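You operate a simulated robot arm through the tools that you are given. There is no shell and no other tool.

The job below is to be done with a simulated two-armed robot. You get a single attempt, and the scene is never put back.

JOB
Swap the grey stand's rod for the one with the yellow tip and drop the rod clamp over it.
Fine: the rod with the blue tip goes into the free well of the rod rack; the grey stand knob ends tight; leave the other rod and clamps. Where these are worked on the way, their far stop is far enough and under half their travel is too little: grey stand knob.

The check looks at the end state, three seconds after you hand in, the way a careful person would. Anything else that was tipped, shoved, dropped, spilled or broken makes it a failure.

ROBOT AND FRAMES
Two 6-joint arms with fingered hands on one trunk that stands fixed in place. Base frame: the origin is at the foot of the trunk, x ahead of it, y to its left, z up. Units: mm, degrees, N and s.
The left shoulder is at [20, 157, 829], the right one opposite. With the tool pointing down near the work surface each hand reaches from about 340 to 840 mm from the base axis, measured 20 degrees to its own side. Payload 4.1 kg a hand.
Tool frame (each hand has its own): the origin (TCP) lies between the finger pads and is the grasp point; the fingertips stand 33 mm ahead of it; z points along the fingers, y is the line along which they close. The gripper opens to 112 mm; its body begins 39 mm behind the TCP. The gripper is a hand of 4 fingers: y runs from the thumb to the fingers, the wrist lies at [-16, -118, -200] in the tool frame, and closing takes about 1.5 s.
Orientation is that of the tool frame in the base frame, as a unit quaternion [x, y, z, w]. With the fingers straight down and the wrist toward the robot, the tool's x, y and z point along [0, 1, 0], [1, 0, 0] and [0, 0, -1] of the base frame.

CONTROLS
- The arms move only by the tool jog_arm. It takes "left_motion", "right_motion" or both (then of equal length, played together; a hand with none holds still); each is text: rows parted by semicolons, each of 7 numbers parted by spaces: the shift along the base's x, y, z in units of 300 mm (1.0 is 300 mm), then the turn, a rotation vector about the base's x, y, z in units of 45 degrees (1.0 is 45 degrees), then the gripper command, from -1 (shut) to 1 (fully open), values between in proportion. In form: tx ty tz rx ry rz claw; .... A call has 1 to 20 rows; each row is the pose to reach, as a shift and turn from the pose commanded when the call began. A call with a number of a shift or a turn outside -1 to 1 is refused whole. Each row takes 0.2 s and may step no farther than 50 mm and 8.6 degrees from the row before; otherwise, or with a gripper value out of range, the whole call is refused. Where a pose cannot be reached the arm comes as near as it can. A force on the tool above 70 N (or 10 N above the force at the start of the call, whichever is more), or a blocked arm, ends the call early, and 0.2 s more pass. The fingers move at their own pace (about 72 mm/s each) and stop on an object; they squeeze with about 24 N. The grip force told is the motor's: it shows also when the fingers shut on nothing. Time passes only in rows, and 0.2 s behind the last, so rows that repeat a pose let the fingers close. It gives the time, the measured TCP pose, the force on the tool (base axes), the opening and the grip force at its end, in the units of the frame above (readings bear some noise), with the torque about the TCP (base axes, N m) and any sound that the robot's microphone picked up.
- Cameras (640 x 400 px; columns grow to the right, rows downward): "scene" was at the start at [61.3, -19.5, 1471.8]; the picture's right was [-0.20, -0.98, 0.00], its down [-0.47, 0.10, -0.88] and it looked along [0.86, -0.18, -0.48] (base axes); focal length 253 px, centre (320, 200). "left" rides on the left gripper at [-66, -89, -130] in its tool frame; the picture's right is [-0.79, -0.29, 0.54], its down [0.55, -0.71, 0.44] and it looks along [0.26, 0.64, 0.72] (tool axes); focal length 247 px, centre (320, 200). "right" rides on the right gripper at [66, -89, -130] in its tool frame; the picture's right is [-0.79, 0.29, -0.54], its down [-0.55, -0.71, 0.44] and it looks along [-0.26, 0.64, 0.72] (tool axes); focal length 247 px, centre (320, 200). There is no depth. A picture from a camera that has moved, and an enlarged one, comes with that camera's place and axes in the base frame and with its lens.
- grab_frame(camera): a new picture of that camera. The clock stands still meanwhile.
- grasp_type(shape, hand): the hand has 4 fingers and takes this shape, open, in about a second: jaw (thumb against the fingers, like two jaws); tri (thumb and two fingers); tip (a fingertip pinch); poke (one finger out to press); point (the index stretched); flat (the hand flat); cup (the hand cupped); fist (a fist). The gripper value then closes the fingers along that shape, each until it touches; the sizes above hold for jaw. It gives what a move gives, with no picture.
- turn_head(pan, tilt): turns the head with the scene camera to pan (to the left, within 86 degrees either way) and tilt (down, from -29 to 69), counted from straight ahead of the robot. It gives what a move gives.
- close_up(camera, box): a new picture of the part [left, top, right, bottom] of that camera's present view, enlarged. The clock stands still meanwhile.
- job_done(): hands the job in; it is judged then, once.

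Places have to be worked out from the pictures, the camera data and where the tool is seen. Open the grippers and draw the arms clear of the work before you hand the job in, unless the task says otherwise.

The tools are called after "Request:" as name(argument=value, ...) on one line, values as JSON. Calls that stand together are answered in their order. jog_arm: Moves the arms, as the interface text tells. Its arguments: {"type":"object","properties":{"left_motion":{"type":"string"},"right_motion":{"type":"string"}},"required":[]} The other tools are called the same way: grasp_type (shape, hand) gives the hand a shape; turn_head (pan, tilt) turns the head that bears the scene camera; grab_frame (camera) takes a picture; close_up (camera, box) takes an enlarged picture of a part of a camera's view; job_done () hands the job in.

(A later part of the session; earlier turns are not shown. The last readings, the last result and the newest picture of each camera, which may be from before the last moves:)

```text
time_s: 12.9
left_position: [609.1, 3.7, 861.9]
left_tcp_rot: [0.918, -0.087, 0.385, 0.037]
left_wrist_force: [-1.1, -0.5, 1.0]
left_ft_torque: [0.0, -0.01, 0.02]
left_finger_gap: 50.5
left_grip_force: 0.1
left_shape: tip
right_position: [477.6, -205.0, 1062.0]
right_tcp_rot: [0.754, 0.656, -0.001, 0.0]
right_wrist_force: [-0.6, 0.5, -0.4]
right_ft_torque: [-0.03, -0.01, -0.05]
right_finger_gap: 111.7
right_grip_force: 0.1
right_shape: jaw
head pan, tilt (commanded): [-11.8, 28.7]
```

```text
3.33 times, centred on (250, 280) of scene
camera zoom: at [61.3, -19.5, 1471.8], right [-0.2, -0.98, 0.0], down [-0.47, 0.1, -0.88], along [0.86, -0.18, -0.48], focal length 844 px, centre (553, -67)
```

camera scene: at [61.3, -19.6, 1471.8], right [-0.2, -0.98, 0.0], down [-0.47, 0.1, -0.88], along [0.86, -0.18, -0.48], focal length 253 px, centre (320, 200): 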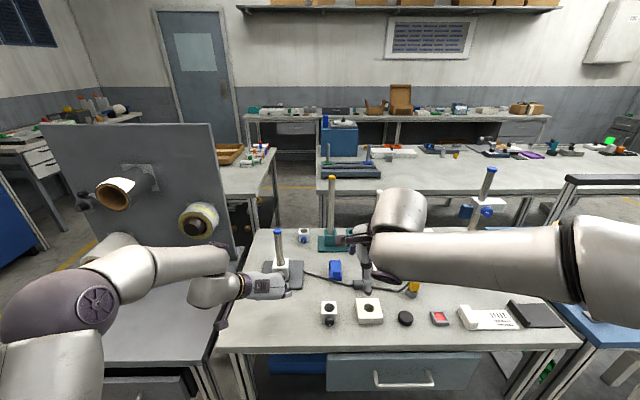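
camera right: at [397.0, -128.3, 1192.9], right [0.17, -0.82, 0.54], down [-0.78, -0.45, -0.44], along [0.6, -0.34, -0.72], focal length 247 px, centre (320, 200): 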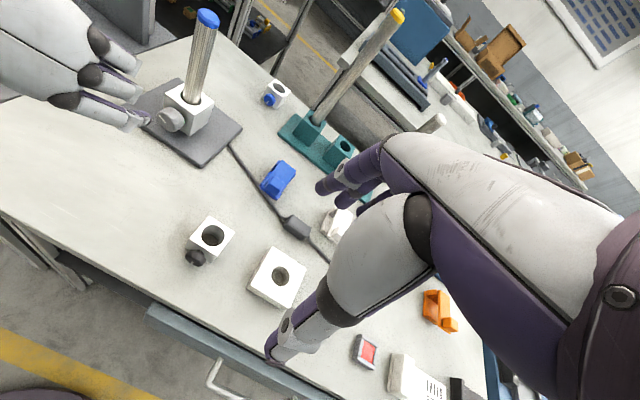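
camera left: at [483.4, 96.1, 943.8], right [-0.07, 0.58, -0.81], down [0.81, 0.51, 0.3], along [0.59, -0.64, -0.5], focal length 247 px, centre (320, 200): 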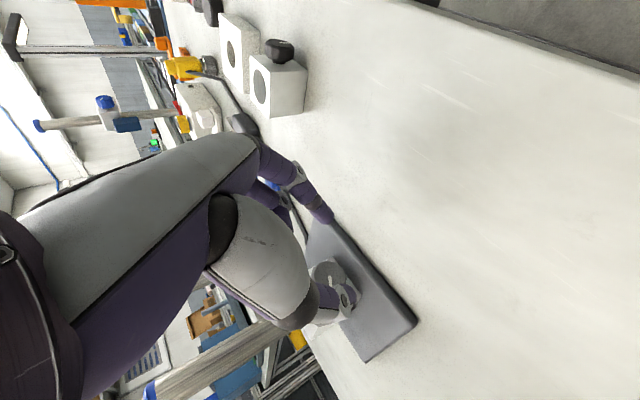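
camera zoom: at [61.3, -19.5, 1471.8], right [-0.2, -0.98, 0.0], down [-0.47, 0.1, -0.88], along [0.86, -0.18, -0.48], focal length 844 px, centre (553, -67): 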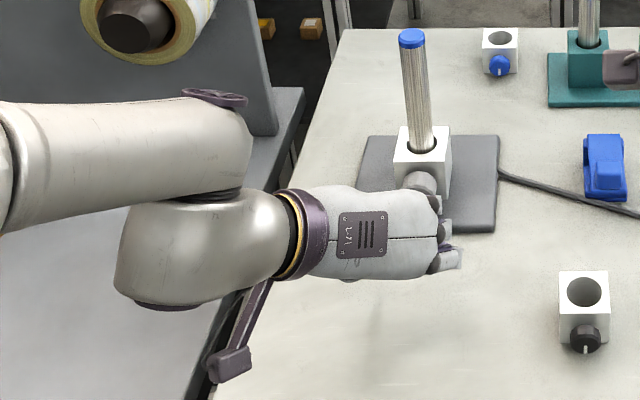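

With the un-rolled orientation the height is reached. I advance halfway along the knob axis and check alignment.

Request:
jog_arm(left_motion="0.05 -0.01 0 0 0 0 -0.1; 0.1 -0.021 0 0 0 0 -0.1; 0.1 -0.021 0 0 0 0 -0.1")

Request:
grab_frame(camera="left")

Request:
close_up(camera="right", box=[60, 40, 240, 180])

Request:
close_up(camera="left", box=[260, 180, 420, 360])

```text
time_s: 13.7
left_position: [639.0, -3.2, 863.4]
left_tcp_rot: [0.918, -0.088, 0.384, 0.037]
left_wrist_force: [0.0, 0.1, 0.2]
left_ft_torque: [0.03, 0.02, -0.01]
left_finger_gap: 50.5
left_grip_force: 0.0
left_shape: tip
right_position: [476.8, -206.7, 1063.0]
right_tcp_rot: [0.754, 0.657, 0.0, 0.0]
right_wrist_force: [0.2, -0.3, -0.5]
right_ft_torque: [0.02, -0.01, -0.01]
right_finger_gap: 111.7
right_grip_force: 0.1
right_shape: jaw
head pan, tilt (commanded): [-11.8, 28.7]
```

```text
taken
camera left: at [517.8, 111.9, 906.7], right [-0.11, 0.31, -0.94], down [0.82, 0.57, 0.09], along [0.56, -0.76, -0.32], focal length 247 px, centre (320, 200)
```

left: 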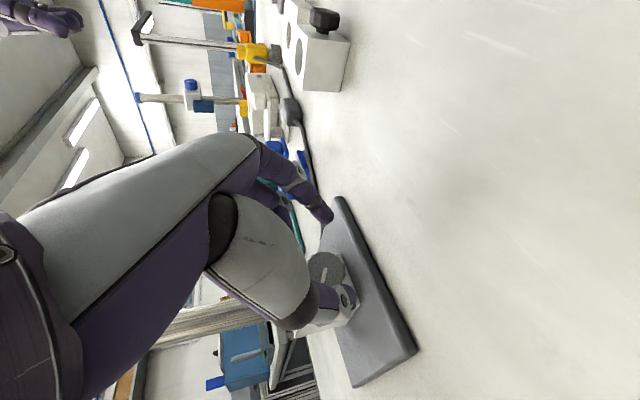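

```text
2.86 times, centred on (150, 110) of right
camera zoom: at [397.1, -128.3, 1192.9], right [0.17, -0.82, 0.54], down [-0.78, -0.45, -0.44], along [0.6, -0.34, -0.72], focal length 706 px, centre (806, 457)
```

zoom: 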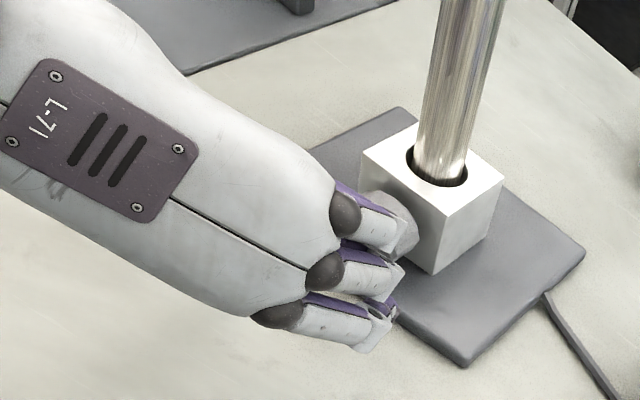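

```text
2.22 times, centred on (340, 270) of left
camera zoom: at [517.8, 111.9, 906.7], right [-0.11, 0.31, -0.94], down [0.82, 0.57, 0.09], along [0.56, -0.76, -0.32], focal length 549 px, centre (276, 44)
```

zoom: 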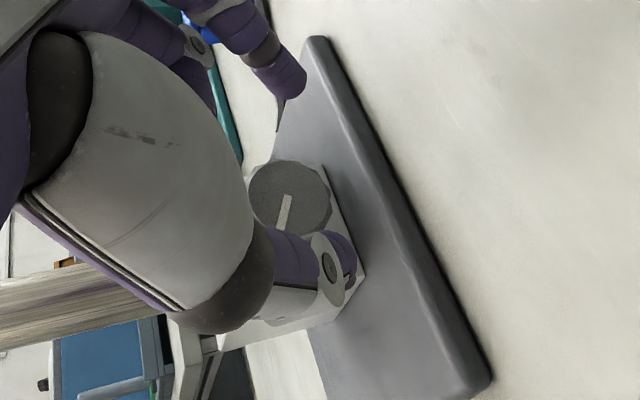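

The knob lies centred between index and thumb but sits about 4 mm lower than I assumed (z≈842). I move in the rest of the way, slightly lower, then roll +10° with the fingers still open.

Request:
jog_arm(left_motion="0.03 -0.003 -0.015 0 0 0 -0.1; 0.07 -0.007 -0.015 0 0 0 -0.1; 0.104 -0.0097 -0.015 0 0 0 -0.1; 0.103 -0.014 -0.015 0.109 -0.021 0 -0.1; 0.102 -0.019 -0.015 0.218 -0.042 0 -0.1; 0.102 -0.019 -0.015 0.218 -0.042 0 -0.1")

Request:
grab_frame(camera="left")

Request:
close_up(camera="left", box=[260, 180, 420, 360])

Request:
close_up(camera="right", box=[60, 40, 240, 180])

```text
time_s: 15.1
left_position: [670.8, -7.5, 857.7]
left_tcp_rot: [0.912, -0.12, 0.391, -0.042]
left_wrist_force: [-0.9, -0.1, -0.2]
left_ft_torque: [0.03, -0.01, -0.03]
left_finger_gap: 50.7
left_grip_force: 0.1
left_shape: tip
right_position: [477.9, -205.4, 1062.0]
right_tcp_rot: [0.754, 0.657, 0.0, 0.0]
right_wrist_force: [-0.6, -0.2, -0.1]
right_ft_torque: [0.02, 0.01, 0.02]
right_finger_gap: 112.0
right_grip_force: 0.0
right_shape: jaw
head pan, tilt (commanded): [-11.8, 28.7]
```

```text
taken
camera left: at [547.3, 97.8, 916.6], right [-0.08, 0.47, -0.88], down [0.81, 0.54, 0.21], along [0.57, -0.7, -0.43], focal length 247 px, centre (320, 200)
```

left: 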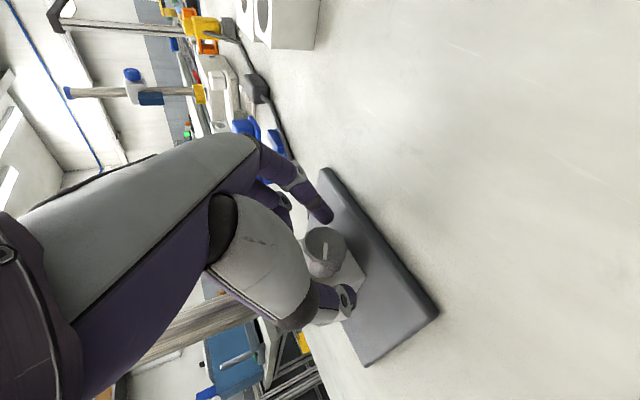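

```text
2.22 times, centred on (340, 270) of left
camera zoom: at [547.3, 97.8, 916.6], right [-0.08, 0.47, -0.88], down [0.81, 0.54, 0.21], along [0.57, -0.7, -0.43], focal length 549 px, centre (276, 44)
```

zoom: 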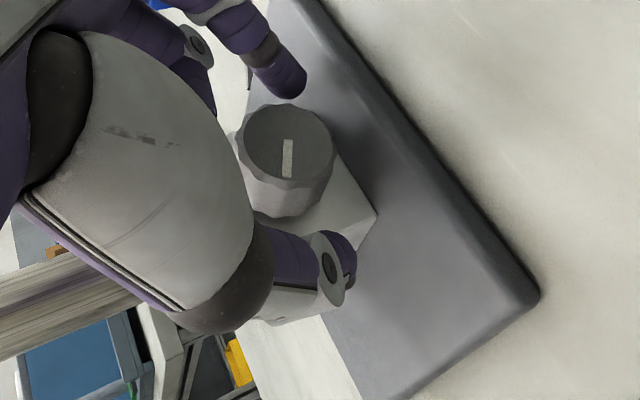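

```text
2.86 times, centred on (150, 110) of right
camera zoom: at [397.1, -128.2, 1192.9], right [0.17, -0.82, 0.54], down [-0.78, -0.45, -0.44], along [0.6, -0.34, -0.72], focal length 706 px, centre (806, 457)
```

zoom: 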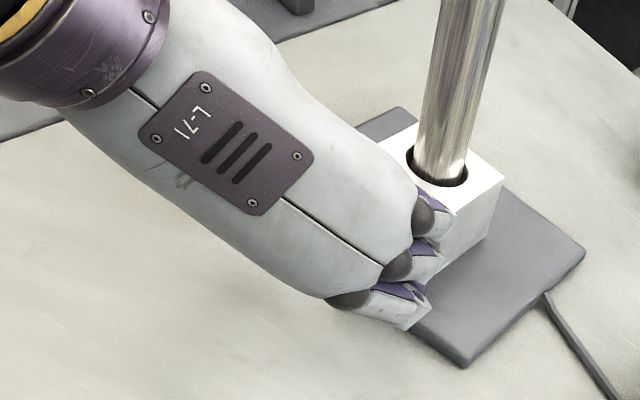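

Index and thumb straddle the middle of the knob evenly. I close the fingers on it while holding still.

Request:
jog_arm(left_motion="0 0 0 0 0 0 -0.3; 0 0 0 0 0 0 -0.5; 0 0 0 0 0 0 -0.8; 0 0 0 0 0 0 -1; 0 0 0 0 0 0 -1; 0 0 0 0 0 0 -1; 0 0 0 0 0 0 -1")

Request:
close_up(camera="left", box=[260, 180, 420, 360])

```text
time_s: 16.7
left_position: [669.8, -7.4, 855.7]
left_tcp_rot: [0.912, -0.121, 0.39, -0.042]
left_wrist_force: [1.2, -2.3, -9.2]
left_ft_torque: [-0.05, 0.1, 0.07]
left_finger_gap: 24.9
left_grip_force: 23.9
left_shape: tip
right_position: [478.5, -205.2, 1063.0]
right_tcp_rot: [0.754, 0.657, 0.0, 0.0]
right_wrist_force: [0.3, 0.7, 0.1]
right_ft_torque: [-0.03, -0.01, -0.02]
right_finger_gap: 111.5
right_grip_force: 0.1
right_shape: jaw
head pan, tilt (commanded): [-11.8, 28.7]
```

```text
2.22 times, centred on (340, 270) of left
camera zoom: at [547.2, 97.8, 916.0], right [-0.09, 0.47, -0.88], down [0.82, 0.54, 0.21], along [0.57, -0.7, -0.43], focal length 549 px, centre (276, 44)
```

zoom: 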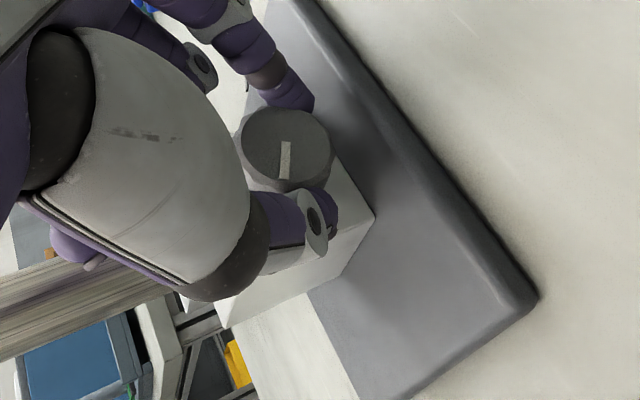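

Grip shows a gap of only 25 mm and the hand is pulled down with 9 N, so the fingertips closed about 10 mm below the knob's centre. I open, raise 10 mm and grip again.

Request:
jog_arm(left_motion="0 0 0 0 0 0 -0.6; 0 0 0 0 0 0 -0.2; 0 0 0 0 0 0 -0.1; 0 0 0 0 0 0 -0.1; 0 0 0.017 0 0 0 -0.1; 0 0 0.033 0 0 0 -0.1; 0 0 0.033 0 0 0 -0.1")

Request:
close_up(camera="left", box=[260, 180, 420, 360])

Request:
jog_arm(left_motion="0 0 0 0 0 0 -0.3; 0 0 0 0 0 0 -0.5; 0 0 0 0 0 0 -0.8; 0 0 0 0 0 0 -1; 0 0 0 0 0 0 -1; 0 0 0 0 0 0 -1")

Request:
close_up(camera="left", box=[260, 180, 420, 360])

```text
time_s: 18.3
left_position: [668.6, -7.3, 867.4]
left_tcp_rot: [0.912, -0.12, 0.391, -0.043]
left_wrist_force: [0.3, -0.3, 0.5]
left_ft_torque: [0.0, 0.01, 0.01]
left_finger_gap: 49.9
left_grip_force: 0.1
left_shape: tip
right_position: [478.2, -205.5, 1062.1]
right_tcp_rot: [0.754, 0.657, 0.0, 0.0]
right_wrist_force: [-0.3, 0.5, -0.9]
right_ft_torque: [-0.04, -0.01, -0.01]
right_finger_gap: 111.8
right_grip_force: 0.0
right_shape: jaw
head pan, tilt (commanded): [-11.8, 28.7]
```

```text
2.22 times, centred on (340, 270) of left
camera zoom: at [546.1, 98.0, 926.7], right [-0.08, 0.47, -0.88], down [0.82, 0.54, 0.21], along [0.57, -0.7, -0.43], focal length 549 px, centre (276, 44)
```

zoom: 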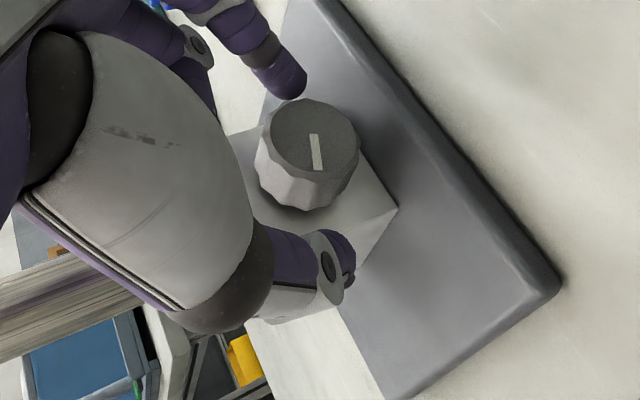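

```text
time_s: 19.7
left_position: [667.8, -8.1, 867.3]
left_tcp_rot: [0.911, -0.122, 0.391, -0.043]
left_wrist_force: [-5.5, -8.5, -2.5]
left_ft_torque: [-0.22, 0.14, -0.08]
left_finger_gap: 20.8
left_grip_force: 23.8
left_shape: tip
right_position: [477.8, -206.8, 1062.6]
right_tcp_rot: [0.755, 0.656, 0.0, 0.0]
right_wrist_force: [-0.3, 0.0, -0.6]
right_ft_torque: [0.02, -0.01, 0.0]
right_finger_gap: 111.6
right_grip_force: 0.0
right_shape: jaw
head pan, tilt (commanded): [-11.8, 28.7]
```

```text
2.22 times, centred on (340, 270) of left
camera zoom: at [545.8, 97.5, 926.4], right [-0.08, 0.47, -0.88], down [0.82, 0.54, 0.21], along [0.57, -0.7, -0.43], focal length 549 px, centre (276, 44)
```

zoom: 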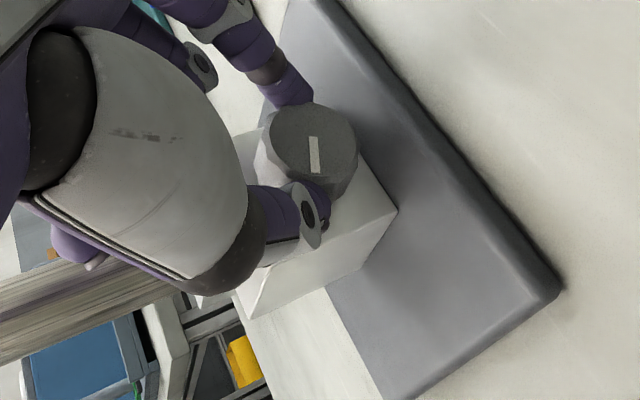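

The fingertips now sit level with the knob's axis (the gap reading isn't calibrated for this shape). I try a small counter-clockwise turn of 15° about the knob axis and check whether the pointer moves.

Request:
jog_arm(left_motion="0.0019 0.0096 0.0011 -0.1636 0.0318 0 -1; 0.0037 0.0193 0.0008 -0.327 0.0636 0 -1; 0.0037 0.0193 0.0008 -0.327 0.0636 0 -1")

Request:
close_up(camera="left", box=[260, 180, 420, 360])

Request:
close_up(camera="right", box=[60, 40, 240, 180])

```text
time_s: 20.5
left_position: [669.6, -0.7, 867.1]
left_tcp_rot: [0.919, -0.07, 0.381, 0.078]
left_wrist_force: [-6.2, -7.6, -2.7]
left_ft_torque: [-0.16, 0.15, -0.1]
left_finger_gap: 20.7
left_grip_force: 23.8
left_shape: tip
right_position: [477.3, -206.2, 1061.0]
right_tcp_rot: [0.754, 0.657, 0.001, 0.001]
right_wrist_force: [-0.4, 0.3, -0.1]
right_ft_torque: [0.0, 0.0, 0.03]
right_finger_gap: 111.7
right_grip_force: 0.0
right_shape: jaw
head pan, tilt (commanded): [-11.8, 28.7]
```

```text
2.22 times, centred on (340, 270) of left
camera zoom: at [549.5, 116.4, 902.8], right [-0.13, 0.23, -0.96], down [0.82, 0.57, 0.02], along [0.56, -0.79, -0.26], focal length 549 px, centre (276, 44)
```

zoom: 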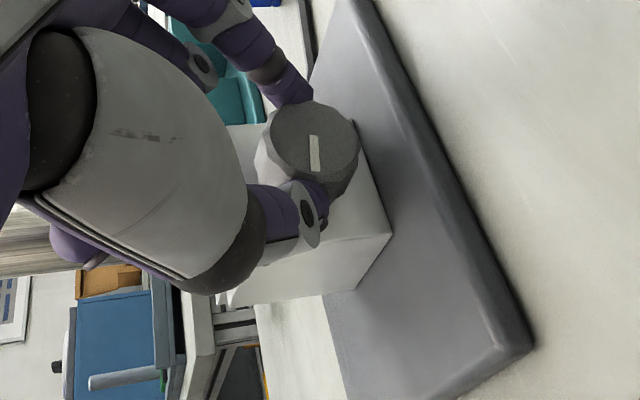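

```text
2.86 times, centred on (150, 110) of right
camera zoom: at [397.0, -128.5, 1192.9], right [0.17, -0.82, 0.54], down [-0.78, -0.45, -0.44], along [0.6, -0.34, -0.72], focal length 706 px, centre (806, 457)
```

zoom: 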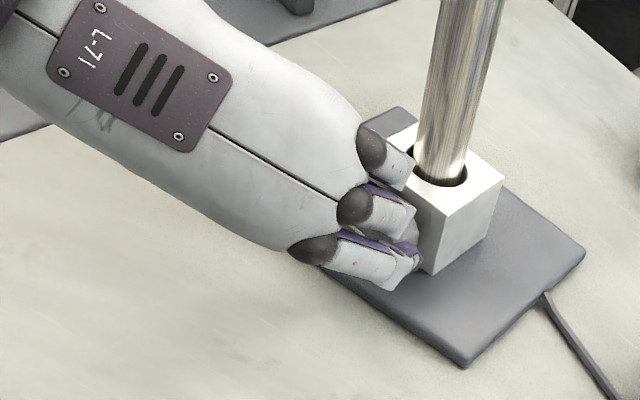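

The knob turned with the hand (pointer fixed relative to the fingers, block rotated in view) and the stand stayed put. I keep loosening another 27°.

Request:
jog_arm(left_motion="0.0019 0.0096 -0.0015 -0.1636 0.0318 0 -1; 0.0037 0.0188 -0.0042 -0.327 0.0636 0 -1; 0.0054 0.0277 -0.0082 -0.4908 0.0954 0 -1; 0.0064 0.0327 -0.0111 -0.589 0.1145 0 -1; 0.0064 0.0327 -0.0111 -0.589 0.1145 0 -1")

Request:
grab_frame(camera="left")

Request:
close_up(camera="left", box=[260, 180, 420, 360])

```text
time_s: 21.7
left_position: [673.0, 8.1, 862.4]
left_tcp_rot: [0.893, 0.022, 0.345, 0.289]
left_wrist_force: [-8.0, -5.1, -9.6]
left_ft_torque: [0.06, 0.21, -0.2]
left_finger_gap: 20.9
left_grip_force: 23.5
left_shape: tip
right_position: [478.1, -206.0, 1062.5]
right_tcp_rot: [0.754, 0.656, 0.0, 0.001]
right_wrist_force: [-0.5, 0.0, -1.7]
right_ft_torque: [0.0, -0.03, 0.0]
right_finger_gap: 111.7
right_grip_force: 0.0
right_shape: jaw
head pan, tilt (commanded): [-11.8, 28.7]
```

```text
taken
camera left: at [553.5, 132.4, 853.4], right [-0.22, -0.22, -0.95], down [0.81, 0.5, -0.3], along [0.55, -0.83, 0.07], focal length 247 px, centre (320, 200)
```

left: 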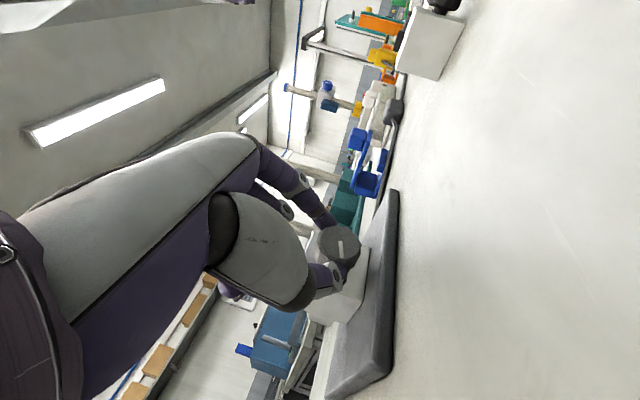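

```text
2.22 times, centred on (340, 270) of left
camera zoom: at [553.5, 132.4, 853.4], right [-0.22, -0.22, -0.95], down [0.81, 0.5, -0.3], along [0.55, -0.83, 0.07], focal length 549 px, centre (276, 44)
```

zoom: 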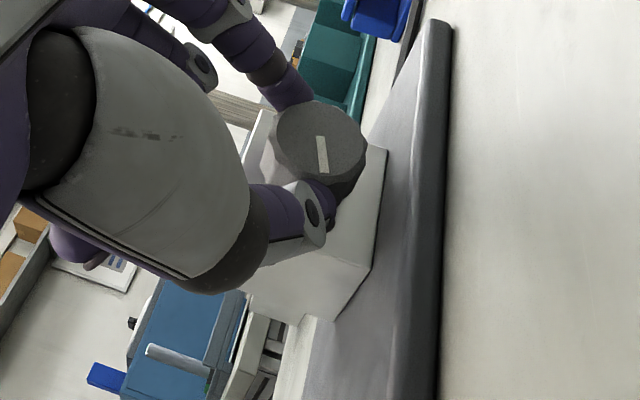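

About 42° loosened so far. I open slightly, swing back around the knob axis and re-grip.

Request:
jog_arm(left_motion="0 0 0 0 0 0 -0.7; 0 0 0 0 0 0 -0.4; 0 0 0 0 0 0 -0.35; -0.0017 -0.0085 0.0046 0.1636 -0.0318 0 -0.35; -0.0034 -0.0176 0.0081 0.327 -0.0636 0 -0.35; -0.0052 -0.027 0.0104 0.4908 -0.0954 0 -0.35; -0.0071 -0.0366 0.0114 0.6544 -0.1272 0 -0.35; -0.009 -0.0463 0.0111 0.818 -0.159 0 -0.35; -0.0101 -0.052 0.0103 0.916 -0.178 0 -0.35; -0.0101 -0.052 0.0103 0.916 -0.178 0 -0.35")

Request:
close_up(camera="left", box=[260, 180, 420, 360])

```text
time_s: 23.9
left_position: [669.4, -7.9, 867.6]
left_tcp_rot: [0.912, -0.12, 0.391, -0.043]
left_wrist_force: [-1.1, -1.4, -0.8]
left_ft_torque: [-0.06, 0.01, -0.05]
left_finger_gap: 37.9
left_grip_force: 0.0
left_shape: tip
right_position: [476.2, -206.2, 1062.0]
right_tcp_rot: [0.754, 0.657, 0.0, 0.0]
right_wrist_force: [0.1, -0.4, 0.2]
right_ft_torque: [0.0, 0.02, 0.0]
right_finger_gap: 111.6
right_grip_force: 0.1
right_shape: jaw
head pan, tilt (commanded): [-11.8, 28.7]
```

```text
2.22 times, centred on (340, 270) of left
camera zoom: at [546.4, 98.2, 925.8], right [-0.08, 0.47, -0.88], down [0.82, 0.54, 0.21], along [0.57, -0.7, -0.43], focal length 549 px, centre (276, 44)
```

zoom: 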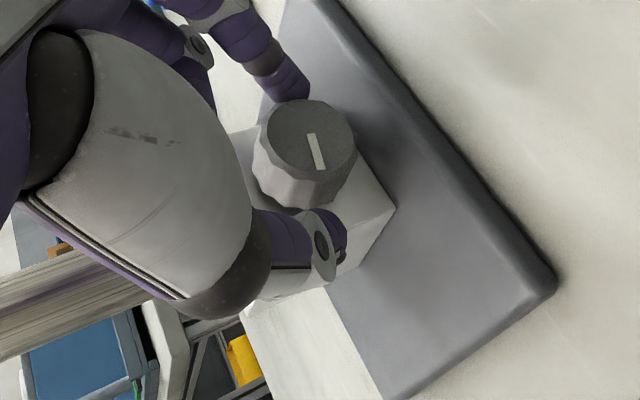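

The pointer shows the same direction as at first, so a finger still touching the knob dragged it back while I swung back. I open wider, shift 3 mm toward the index side to centre, and close again; this time I'll back off fully before re-rolling.

Request:
jog_arm(left_motion="0 0 0 0 0 0 -0.1; -0.002 -0.01 0 0 0 0 -0.1; -0.002 -0.01 0 0 0 0 -0.3; -0.002 -0.01 0 0 0 0 -0.6; -0.002 -0.01 0 0 0 0 -1; -0.002 -0.01 0 0 0 0 -1; -0.002 -0.01 0 0 0 0 -1; -0.002 -0.01 0 0 0 0 -1")

Request:
close_up(camera="left", box=[260, 180, 420, 360])

```text
time_s: 25.7
left_position: [668.6, -10.3, 868.1]
left_tcp_rot: [0.911, -0.12, 0.391, -0.042]
left_wrist_force: [-1.1, -2.4, -1.8]
left_ft_torque: [-0.08, -0.02, 0.08]
left_finger_gap: 26.8
left_grip_force: 24.0
left_shape: tip
right_position: [478.3, -205.4, 1062.0]
right_tcp_rot: [0.754, 0.657, 0.0, 0.001]
right_wrist_force: [0.1, -0.3, -0.5]
right_ft_torque: [-0.01, 0.01, 0.01]
right_finger_gap: 111.8
right_grip_force: 0.0
right_shape: jaw
head pan, tilt (commanded): [-11.8, 28.7]
```

```text
2.22 times, centred on (340, 270) of left
camera zoom: at [545.9, 95.4, 925.8], right [-0.08, 0.47, -0.88], down [0.82, 0.54, 0.21], along [0.57, -0.7, -0.43], focal length 549 px, centre (276, 44)
```

zoom: 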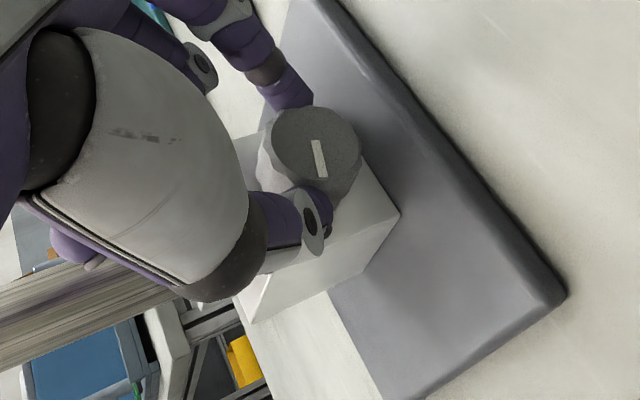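

Forces are now balanced, so the grip is centred. I turn 37° counter-clockwise.

Request:
jog_arm(left_motion="0.0019 0.0096 0.0011 -0.1636 0.0318 0 -1; 0.0037 0.0193 0.0008 -0.327 0.0636 0 -1; 0.0056 0.0288 -0.0007 -0.4908 0.0954 0 -1; 0.0074 0.0381 -0.0034 -0.6544 0.1272 0 -1; 0.0091 0.047 -0.0074 -0.818 0.159 0 -1; 0.0091 0.047 -0.0074 -0.818 0.159 0 -1")

Request:
close_up(camera="left", box=[260, 180, 420, 360])

```text
time_s: 27.1
left_position: [670.9, 4.6, 863.7]
left_tcp_rot: [0.9, 0.007, 0.352, 0.255]
left_wrist_force: [-3.9, 4.2, -3.9]
left_ft_torque: [0.18, 0.16, 0.14]
left_finger_gap: 26.7
left_grip_force: 24.3
left_shape: tip
right_position: [477.8, -205.9, 1063.4]
right_tcp_rot: [0.754, 0.657, 0.0, -0.001]
right_wrist_force: [0.1, -0.3, 0.2]
right_ft_torque: [0.01, -0.02, 0.0]
right_finger_gap: 111.7
right_grip_force: 0.2
right_shape: jaw
head pan, tilt (commanded): [-11.8, 28.7]
```

```text
2.22 times, centred on (340, 270) of left
camera zoom: at [552.5, 128.3, 862.1], right [-0.2, -0.15, -0.97], down [0.81, 0.53, -0.25], along [0.55, -0.84, 0.01], focal length 549 px, centre (276, 44)
```

zoom: 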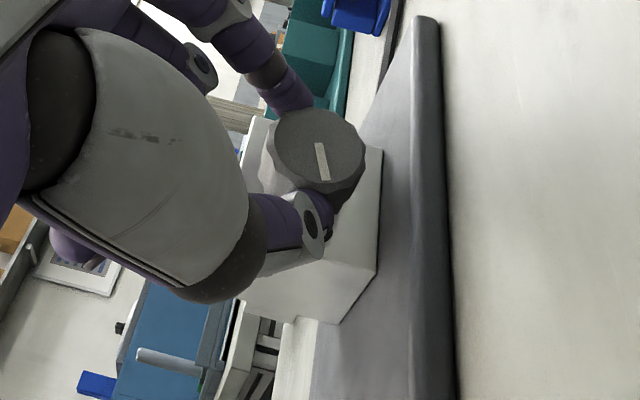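

The knob followed again. I open, back straight off 40 mm along the axis, roll back to +10° away from the knob and look at where the pointer ended up.

Request:
jog_arm(left_motion="0 0 0 0 0 0 -0.6; 0 0 0 0 0 0 -0.1; 0 0 0 0 0 0 -0.05; 0 0 0 0 0 0 -0.05; -0.0654 0.0127 0 0 0 0 -0.05; -0.1309 0.0254 0 0 0 0 -0.05; -0.1326 0.0166 0.004 0.1636 -0.0318 0 -0.05; -0.1344 0.0073 0.0067 0.327 -0.0636 0 -0.05; -0.1363 -0.0023 0.0082 0.4908 -0.0954 0 -0.05; -0.1381 -0.012 0.0084 0.6544 -0.1272 0 -0.05; -0.14 -0.0216 0.0074 0.818 -0.159 0 -0.05; -0.14 -0.0216 0.0074 0.818 -0.159 0 -0.05")

Request:
close_up(camera="left", box=[260, 180, 420, 360])

Request:
close_up(camera="right", box=[60, 40, 240, 180])

```text
time_s: 29.7
left_position: [629.8, -2.5, 867.2]
left_tcp_rot: [0.911, -0.121, 0.391, -0.043]
left_wrist_force: [-0.6, 0.1, 0.6]
left_ft_torque: [-0.01, -0.01, -0.01]
left_finger_gap: 52.7
left_grip_force: 0.0
left_shape: tip
right_position: [477.1, -205.1, 1061.3]
right_tcp_rot: [0.754, 0.657, -0.001, 0.0]
right_wrist_force: [-0.3, 0.3, -0.3]
right_ft_torque: [-0.01, 0.0, 0.01]
right_finger_gap: 111.7
right_grip_force: 0.0
right_shape: jaw
head pan, tilt (commanded): [-11.8, 28.7]
```

```text
2.22 times, centred on (340, 270) of left
camera zoom: at [506.7, 102.5, 926.4], right [-0.08, 0.47, -0.88], down [0.81, 0.54, 0.21], along [0.57, -0.7, -0.43], focal length 549 px, centre (276, 44)
```

zoom: 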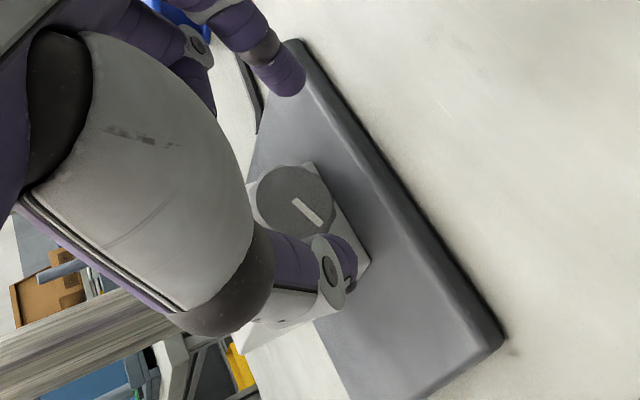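

```text
2.86 times, centred on (150, 110) of right
camera zoom: at [397.1, -128.2, 1192.9], right [0.17, -0.82, 0.54], down [-0.78, -0.45, -0.44], along [0.6, -0.34, -0.72], focal length 706 px, centre (806, 457)
```

zoom: 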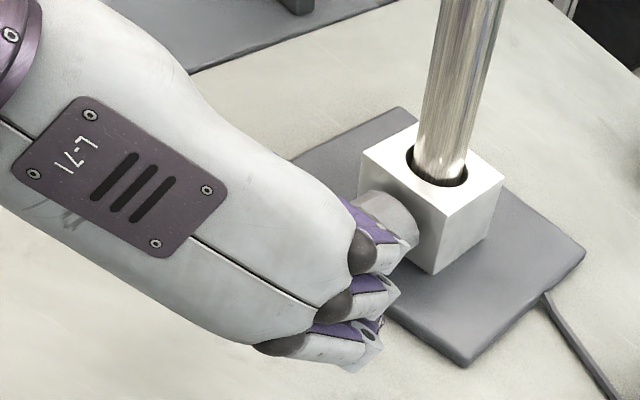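

The pointer has moved about 40° counter-clockwise and stayed. I repeat: approach, grip, and turn another 37°.

Request:
jog_arm(left_motion="0.0654 -0.0127 0 0 0 0 -0.05; 0.1309 -0.0254 0 0 0 0 -0.05; 0.1309 -0.0254 0 0 0 0 -0.3; 0.1309 -0.0254 0 0 0 0 -0.6; 0.1309 -0.0254 0 0 0 0 -1; 0.1309 -0.0254 0 0 0 0 -1; 0.1309 -0.0254 0 0 0 0 -1; 0.1309 -0.0254 0 0 0 0 -1; 0.1328 -0.0158 0.0011 -0.1636 0.0318 0 -1; 0.1346 -0.0061 0.0008 -0.327 0.0636 0 -1; 0.1365 0.0034 -0.0007 -0.4908 0.0954 0 -1; 0.1383 0.0127 -0.0034 -0.6544 0.1272 0 -1; 0.14 0.0216 -0.0074 -0.818 0.159 0 -1; 0.14 0.0216 -0.0074 -0.818 0.159 0 -1")

Request:
close_up(camera="left", box=[260, 180, 420, 360])

```text
time_s: 32.7
left_position: [671.9, 4.8, 864.4]
left_tcp_rot: [0.9, 0.008, 0.352, 0.255]
left_wrist_force: [1.8, -0.1, -4.6]
left_ft_torque: [0.08, 0.07, 0.18]
left_finger_gap: 26.1
left_grip_force: 24.2
left_shape: tip
right_position: [477.6, -205.8, 1062.0]
right_tcp_rot: [0.754, 0.657, 0.0, 0.0]
right_wrist_force: [0.0, 0.2, -0.2]
right_ft_torque: [-0.01, 0.02, -0.04]
right_finger_gap: 111.8
right_grip_force: 0.2
right_shape: jaw
head pan, tilt (commanded): [-11.8, 28.7]
```

```text
2.22 times, centred on (340, 270) of left
camera zoom: at [553.0, 128.7, 862.7], right [-0.2, -0.15, -0.97], down [0.81, 0.53, -0.25], along [0.55, -0.84, 0.01], focal length 549 px, centre (276, 44)
```

zoom: 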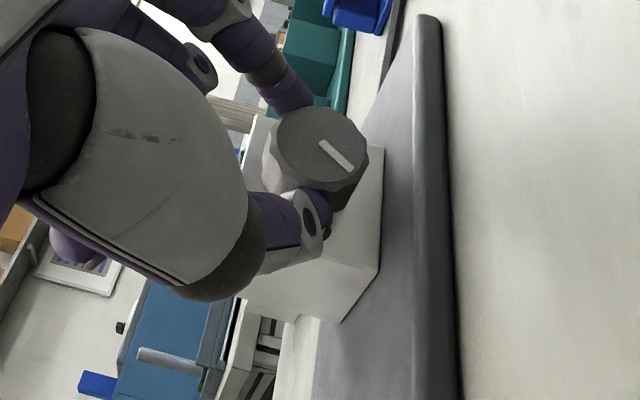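

Turned again without resistance. I repeat the release, back-off and re-roll.

Request:
jog_arm(left_motion="0 0 0 0 0 0 -0.6; 0 0 0 0 0 0 -0.1; 0 0 0 0 0 0 -0.05; 0 0 0 0 0 0 -0.05; -0.0654 0.0127 0 0 0 0 -0.05; -0.1309 0.0254 0 0 0 0 -0.05; -0.1326 0.0166 0.004 0.1636 -0.0318 0 -0.05; -0.1344 0.0073 0.0067 0.327 -0.0636 0 -0.05; -0.1363 -0.0023 0.0082 0.4908 -0.0954 0 -0.05; -0.1381 -0.012 0.0084 0.6544 -0.1272 0 -0.05; -0.14 -0.0216 0.0074 0.818 -0.159 0 -0.05; -0.14 -0.0216 0.0074 0.818 -0.159 0 -0.05")

Request:
close_up(camera="left", box=[260, 180, 420, 360])

Request:
jog_arm(left_motion="0.0654 -0.0127 0 0 0 0 -0.05; 0.1309 -0.0254 0 0 0 0 -0.05; 0.1309 -0.0254 0 0 0 0 -0.3; 0.1309 -0.0254 0 0 0 0 -0.6; 0.1309 -0.0254 0 0 0 0 -1; 0.1309 -0.0254 0 0 0 0 -1; 0.1309 -0.0254 0 0 0 0 -1; 0.1309 -0.0254 0 0 0 0 -1; 0.1328 -0.0158 0.0011 -0.1636 0.0318 0 -1; 0.1346 -0.0061 0.0008 -0.327 0.0636 0 -1; 0.1365 0.0034 -0.0007 -0.4908 0.0954 0 -1; 0.1383 0.0127 -0.0034 -0.6544 0.1272 0 -1; 0.14 0.0216 -0.0074 -0.818 0.159 0 -1; 0.14 0.0216 -0.0074 -0.818 0.159 0 -1")

Request:
close_up(camera="left", box=[260, 180, 420, 360])

```text
time_s: 35.3
left_position: [628.3, -2.6, 867.2]
left_tcp_rot: [0.911, -0.121, 0.391, -0.043]
left_wrist_force: [0.1, 0.0, 0.7]
left_ft_torque: [-0.01, 0.01, -0.01]
left_finger_gap: 52.6
left_grip_force: 0.0
left_shape: tip
right_position: [477.7, -205.8, 1062.6]
right_tcp_rot: [0.754, 0.657, 0.0, 0.0]
right_wrist_force: [-0.4, 0.7, -0.6]
right_ft_torque: [0.0, 0.01, 0.0]
right_finger_gap: 111.9
right_grip_force: 0.0
right_shape: jaw
head pan, tilt (commanded): [-11.8, 28.7]
```

```text
2.22 times, centred on (340, 270) of left
camera zoom: at [506.0, 102.8, 925.6], right [-0.08, 0.47, -0.88], down [0.81, 0.54, 0.21], along [0.57, -0.7, -0.43], focal length 549 px, centre (276, 44)
```

zoom: 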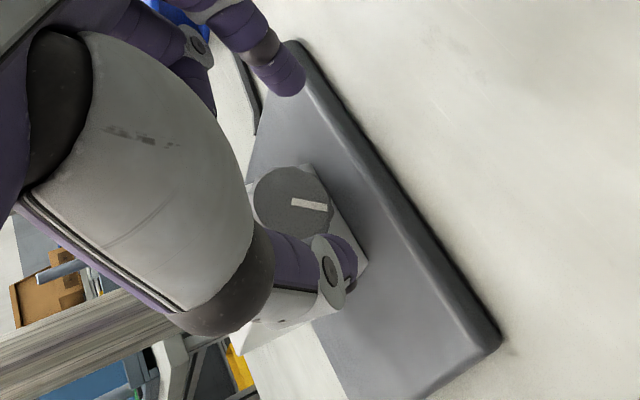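

```text
time_s: 38.3
left_position: [671.2, 5.2, 863.9]
left_tcp_rot: [0.901, 0.006, 0.352, 0.255]
left_wrist_force: [-1.0, 0.9, -7.1]
left_ft_torque: [0.14, 0.14, 0.13]
left_finger_gap: 27.2
left_grip_force: 23.8
left_shape: tip
right_position: [476.8, -206.1, 1062.9]
right_tcp_rot: [0.754, 0.657, 0.0, 0.0]
right_wrist_force: [-0.3, 0.5, -0.5]
right_ft_torque: [0.02, -0.03, -0.01]
right_finger_gap: 112.1
right_grip_force: 0.0
right_shape: jaw
head pan, tilt (commanded): [-11.8, 28.7]
```

```text
2.22 times, centred on (340, 270) of left
camera zoom: at [552.0, 128.6, 862.2], right [-0.2, -0.15, -0.97], down [0.81, 0.53, -0.25], along [0.55, -0.84, 0.01], focal length 549 px, centre (276, 44)
```

zoom: 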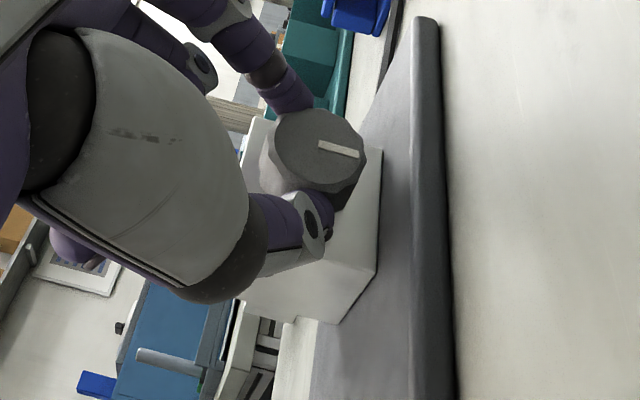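

Third turn done, about 112° in total with no hard stop yet. I do another release and re-roll cycle and keep going until a stop is felt.

Request:
jog_arm(left_motion="0 0 0 0 0 0 -0.6; 0 0 0 0 0 0 -0.1; 0 0 0 0 0 0 -0.05; 0 0 0 0 0 0 -0.05; -0.0654 0.0127 0 0 0 0 -0.05; -0.1309 0.0254 0 0 0 0 -0.05; -0.1326 0.0166 0.004 0.1636 -0.0318 0 -0.05; -0.1344 0.0073 0.0067 0.327 -0.0636 0 -0.05; -0.1363 -0.0023 0.0082 0.4908 -0.0954 0 -0.05; -0.1381 -0.012 0.0084 0.6544 -0.1272 0 -0.05; -0.14 -0.0216 0.0074 0.818 -0.159 0 -0.05; -0.14 -0.0216 0.0074 0.818 -0.159 0 -0.05")

Request:
close_up(camera="left", box=[260, 180, 420, 360])

Request:
jog_arm(left_motion="0.0654 -0.0127 0 0 0 0 -0.05; 0.1309 -0.0254 0 0 0 0 -0.05; 0.1309 -0.0254 0 0 0 0 -0.3; 0.1309 -0.0254 0 0 0 0 -0.6; 0.1309 -0.0254 0 0 0 0 -1; 0.1309 -0.0254 0 0 0 0 -1; 0.1309 -0.0254 0 0 0 0 -1; 0.1309 -0.0254 0 0 0 0 -1; 0.1328 -0.0158 0.0011 -0.1636 0.0318 0 -1; 0.1346 -0.0061 0.0008 -0.327 0.0636 0 -1; 0.1365 0.0034 -0.0007 -0.4908 0.0954 0 -1; 0.1383 0.0127 -0.0034 -0.6544 0.1272 0 -1; 0.14 0.0216 -0.0074 -0.818 0.159 0 -1; 0.14 0.0216 -0.0074 -0.818 0.159 0 -1")

Request:
close_up(camera="left", box=[260, 180, 420, 360])

```text
time_s: 40.9
left_position: [628.8, -2.9, 866.2]
left_tcp_rot: [0.912, -0.12, 0.391, -0.042]
left_wrist_force: [-1.2, -0.9, -0.1]
left_ft_torque: [-0.01, -0.01, 0.01]
left_finger_gap: 53.0
left_grip_force: 0.1
left_shape: tip
right_position: [477.3, -205.2, 1062.7]
right_tcp_rot: [0.755, 0.656, -0.001, 0.0]
right_wrist_force: [0.9, 0.1, 1.2]
right_ft_torque: [-0.02, 0.02, -0.04]
right_finger_gap: 111.9
right_grip_force: 0.0
right_shape: jaw
head pan, tilt (commanded): [-11.8, 28.7]
```

```text
2.22 times, centred on (340, 270) of left
camera zoom: at [506.1, 102.6, 925.9], right [-0.08, 0.47, -0.88], down [0.81, 0.54, 0.21], along [0.57, -0.7, -0.43], focal length 549 px, centre (276, 44)
```

zoom: 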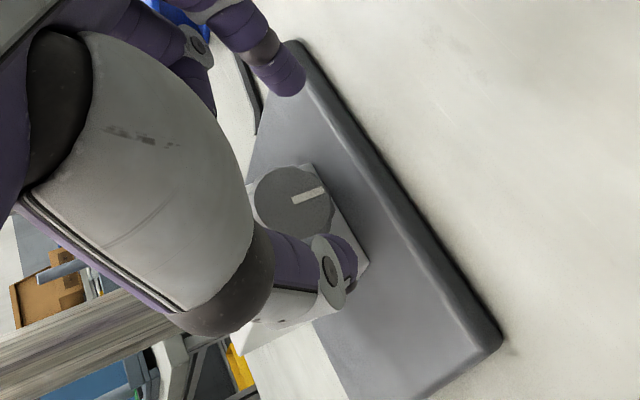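

```text
time_s: 43.9
left_position: [672.6, 4.3, 864.9]
left_tcp_rot: [0.9, 0.007, 0.354, 0.255]
left_wrist_force: [-10.8, 10.6, 10.1]
left_ft_torque: [0.24, 0.05, 0.31]
left_finger_gap: 26.9
left_grip_force: 24.4
left_shape: tip
right_position: [476.7, -204.6, 1062.5]
right_tcp_rot: [0.754, 0.657, 0.001, 0.001]
right_wrist_force: [0.0, 0.3, -0.3]
right_ft_torque: [-0.02, -0.03, -0.01]
right_finger_gap: 111.7
right_grip_force: 0.1
right_shape: jaw
head pan, tilt (commanded): [-11.8, 28.7]
```

```text
2.22 times, centred on (340, 270) of left
camera zoom: at [552.7, 129.1, 864.2], right [-0.2, -0.15, -0.97], down [0.81, 0.53, -0.25], along [0.55, -0.84, 0.01], focal length 549 px, centre (276, 44)
```

zoom: 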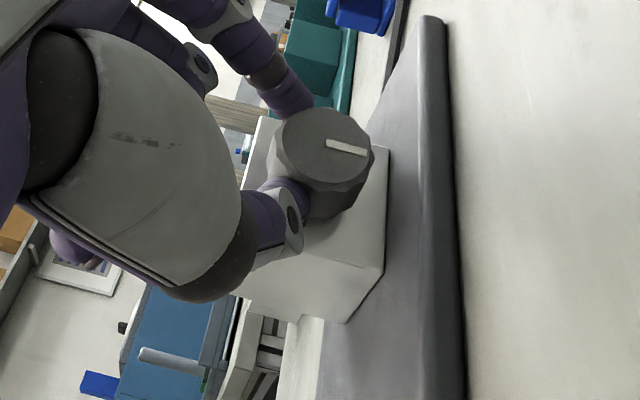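

This time the forces rose and the fingers slipped round the knob, so the loose stop has been reached (pointer now about straight down). I release and back off to confirm.

Request:
jog_arm(left_motion="0 0 0 0 0 0 -0.6; 0 0 0 0 0 0 -0.1; 0 0 0 0 0 0 -0.05; 0 0 0 0 0 0 -0.05; -0.0654 0.0127 0 0 0 0 -0.05; -0.1309 0.0254 0 0 0 0 -0.05; -0.1963 0.0382 0.02 0 0 0 -0.05; -0.1963 0.0382 0.06 0.1636 -0.0318 0 -0.05; -0.21 0.0382 0.1 0.327 -0.0636 0 -0.05; -0.23 0.0382 0.14 0.4908 -0.0954 0 -0.05; -0.25 0.0382 0.18 0.6 -0.117 0 -0.05; -0.25 0.0382 0.18 0.6 -0.117 0 -0.05")

Request:
close_up(camera="left", box=[260, 160, 460, 360])

Request:
close_up(camera="right", box=[60, 40, 240, 180])

Request:
grab_frame(camera="scene")

```text
time_s: 46.5
left_position: [596.1, 15.8, 919.6]
left_tcp_rot: [0.918, -0.088, 0.385, 0.036]
left_wrist_force: [0.0, -0.1, 0.2]
left_ft_torque: [0.0, 0.0, 0.01]
left_finger_gap: 52.8
left_grip_force: 0.0
left_shape: tip
left hand out of reach, approached as far as the arm can: row 7
right_position: [477.0, -206.0, 1062.0]
right_tcp_rot: [0.754, 0.657, -0.001, 0.0]
right_wrist_force: [-0.1, -0.2, -0.4]
right_ft_torque: [0.0, 0.01, 0.0]
right_finger_gap: 111.7
right_grip_force: 0.2
right_shape: jaw
head pan, tilt (commanded): [-11.8, 28.7]
```

```text
2.00 times, centred on (360, 260) of left
camera zoom: at [475.3, 130.4, 964.3], right [-0.11, 0.31, -0.94], down [0.82, 0.57, 0.09], along [0.56, -0.76, -0.32], focal length 494 px, centre (240, 80)
```

zoom: 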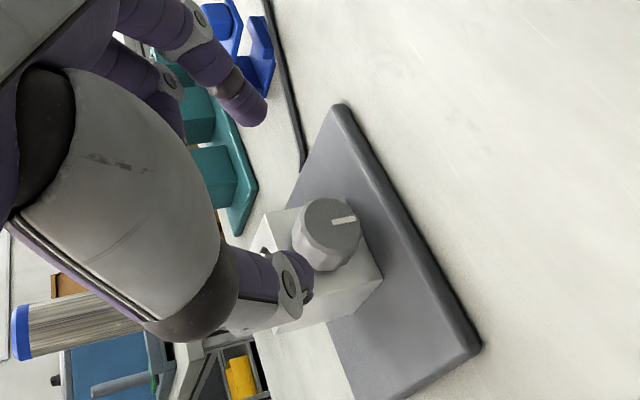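

```text
2.86 times, centred on (150, 110) of right
camera zoom: at [397.2, -128.2, 1192.9], right [0.17, -0.82, 0.54], down [-0.78, -0.45, -0.44], along [0.6, -0.34, -0.72], focal length 706 px, centre (806, 457)
```

zoom: 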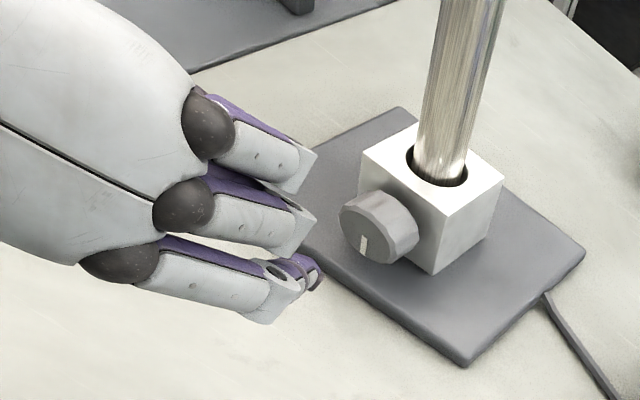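

```text
taken
camera scene: at [61.4, -19.5, 1471.8], right [-0.2, -0.98, 0.0], down [-0.47, 0.1, -0.88], along [0.86, -0.18, -0.48], focal length 253 px, centre (320, 200)
```

scene: 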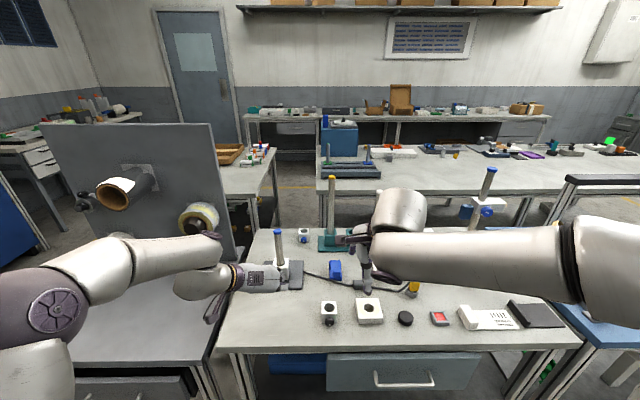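

The pointer now points straight down and the stand hasn't moved, so the knob is at its loose stop. I withdraw the left arm and start turning the right hand to put its wrist on the right.

Request:
jog_arm(left_motion="-0.07 0.06 0.05 0 0 0 0; -0.14 0.12 0.1 0 0 0 0; -0.21 0.18 0.15 0 0 0 0; -0.28 0.24 0.2 0 0 0 0; -0.35 0.3 0.25 0 0 0 0; -0.43 0.37 0.3 0 0 0 0; -0.5 0.433 0.333 0 0 0 0; -0.5 0.433 0.333 0 0 0 0", right_motion="0 0 0 0 0 0.16 1; 0 0 0 0 0 0.32 1; 0 0 0 0 0 0.48 1; 0 0 0 0 0 0.64 1; 0 0 0 0 0 0.8 1; 0 0 0 0 0 0.96 1; 0 0 0 0 0 1 1; 0 0 0 0 0 1 1")

Request:
jog_arm(right_motion="0 0 0 0 0 0.16 1; 0 0 0 0 0 0.32 1; 0 0 0 0 0 0.48 1; 0 0 0 0 0 0.64 1; 0 0 0 0 0 0.8 1; 0 0 0 0 0 0.96 1; 0 0 0 0 0 1 1; 0 0 0 0 0 1 1")

Request:
grab_frame(camera="scene")

```text
time_s: 48.3
left_position: [445.6, 147.1, 1018.7]
left_tcp_rot: [0.918, -0.087, 0.385, 0.038]
left_wrist_force: [-0.1, 0.8, 0.1]
left_ft_torque: [0.01, -0.01, -0.01]
left_finger_gap: 55.4
left_grip_force: 0.1
left_shape: tip
right_position: [478.8, -206.6, 1062.4]
right_tcp_rot: [0.445, 0.895, 0.0, -0.001]
right_wrist_force: [-0.2, 0.4, -0.2]
right_ft_torque: [0.02, -0.01, 0.01]
right_finger_gap: 111.6
right_grip_force: 0.0
right_shape: jaw
head pan, tilt (commanded): [-11.8, 28.7]
```

```text
time_s: 50.1
left_position: [446.1, 146.3, 1018.2]
left_tcp_rot: [0.918, -0.088, 0.385, 0.037]
left_wrist_force: [0.3, 0.4, -0.1]
left_ft_torque: [-0.04, -0.01, 0.01]
left_finger_gap: 55.5
left_grip_force: 0.0
left_shape: tip
right_position: [479.6, -205.7, 1061.7]
right_tcp_rot: [0.068, 0.998, 0.001, 0.0]
right_wrist_force: [-0.3, 0.8, -0.7]
right_ft_torque: [-0.02, -0.01, -0.01]
right_finger_gap: 111.5
right_grip_force: 0.2
right_shape: jaw
head pan, tilt (commanded): [-11.8, 28.7]
```

```text
taken
camera scene: at [61.3, -19.5, 1471.8], right [-0.2, -0.98, 0.0], down [-0.47, 0.1, -0.88], along [0.86, -0.18, -0.48], focal length 253 px, centre (320, 200)
```

scene: 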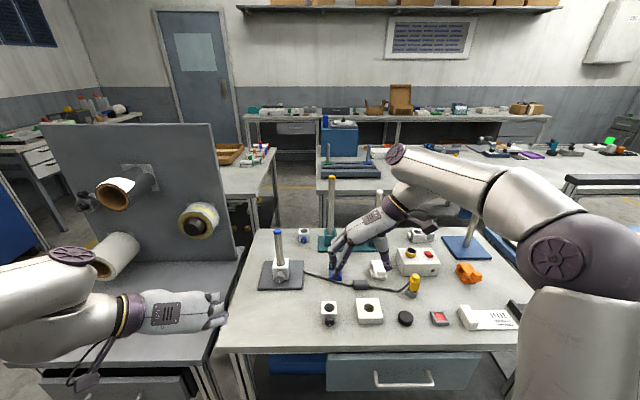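

The arms are well clear and the scene is visible. I tilt the right hand up toward horizontal in two calls while moving it in front of the table's middle.

Request:
jog_arm(right_motion="0.04 0.02 -0.01 -0.022 -0.16 0 1; 0.08 0.05 -0.02 -0.044 -0.32 0 0.8; 0.12 0.08 -0.04 -0.066 -0.48 0 0.6; 0.16 0.1 -0.06 -0.088 -0.64 0 0.4; 0.2 0.12 -0.08 -0.11 -0.8 0 0.3; 0.24 0.15 -0.1 -0.13 -0.95 0 0.2; 0.27 0.18 -0.1 -0.136 -0.992 0 0.2; 0.27 0.18 -0.1 -0.136 -0.992 0 0.2")

Request:
jog_arm(right_motion="0 0 0 -0.022 -0.16 0 0.2; 0 0 0 -0.044 -0.32 0 0.2; 0 0 0 -0.066 -0.48 0 0.2; 0 0 0 -0.088 -0.64 0 0.2; 0 0 0 -0.11 -0.8 0 0.2; 0 0 0 -0.13 -0.95 0 0.2; 0 0 0 -0.136 -0.992 0 0.2; 0 0 0 -0.136 -0.992 0 0.2")

Request:
grab_frame(camera="scene")

Request:
grab_frame(camera="right")

```text
time_s: 51.9
left_position: [447.2, 145.4, 1017.9]
left_tcp_rot: [0.918, -0.087, 0.384, 0.038]
left_wrist_force: [0.2, 0.7, 0.5]
left_ft_torque: [0.0, -0.03, -0.01]
left_finger_gap: 55.4
left_grip_force: 0.1
left_shape: tip
right_position: [560.9, -151.8, 1031.9]
right_tcp_rot: [0.062, 0.921, -0.025, 0.383]
right_wrist_force: [1.1, 0.6, -0.3]
right_ft_torque: [0.0, -0.01, -0.01]
right_finger_gap: 67.6
right_grip_force: 0.0
right_shape: jaw
head pan, tilt (commanded): [-11.8, 28.7]
```

```text
time_s: 53.7
left_position: [445.5, 145.2, 1018.8]
left_tcp_rot: [0.918, -0.087, 0.385, 0.037]
left_wrist_force: [-0.6, 0.5, -0.3]
left_ft_torque: [-0.03, -0.01, 0.01]
left_finger_gap: 55.4
left_grip_force: 0.2
left_shape: tip
right_position: [597.1, -140.8, 1209.2]
right_tcp_rot: [0.036, 0.758, -0.064, 0.648]
right_wrist_force: [-0.2, -0.2, -0.6]
right_ft_torque: [0.02, 0.01, -0.02]
right_finger_gap: 67.5
right_grip_force: 0.0
right_shape: jaw
right hand out of reach, approached as far as the arm can: row 2, 3, 4, 5, 6, 7, 8
head pan, tilt (commanded): [-11.8, 28.7]
```

```text
taken
camera scene: at [61.2, -19.4, 1471.8], right [-0.2, -0.98, 0.0], down [-0.47, 0.1, -0.88], along [0.86, -0.18, -0.48], focal length 253 px, centre (320, 200)
```

scene: 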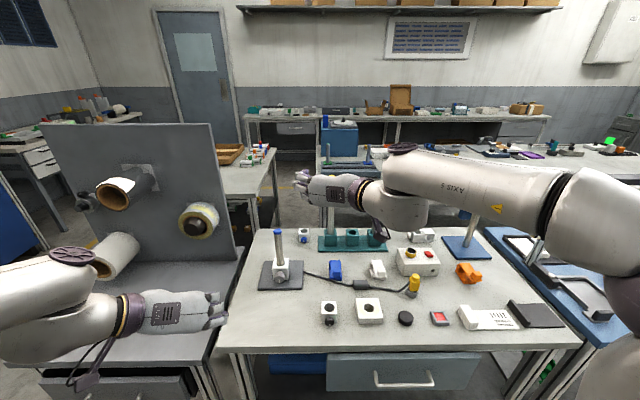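

```text
taken
camera right: at [445.6, -211.8, 1169.2], right [-0.36, 0.38, 0.85], down [0.41, -0.75, 0.52], along [0.83, 0.54, 0.11], focal length 247 px, centre (320, 200)
```

right: 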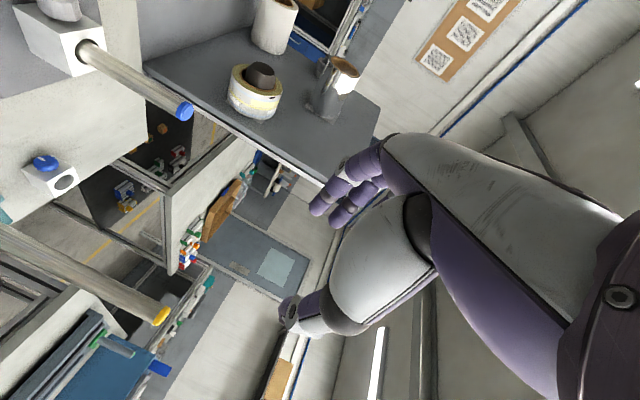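

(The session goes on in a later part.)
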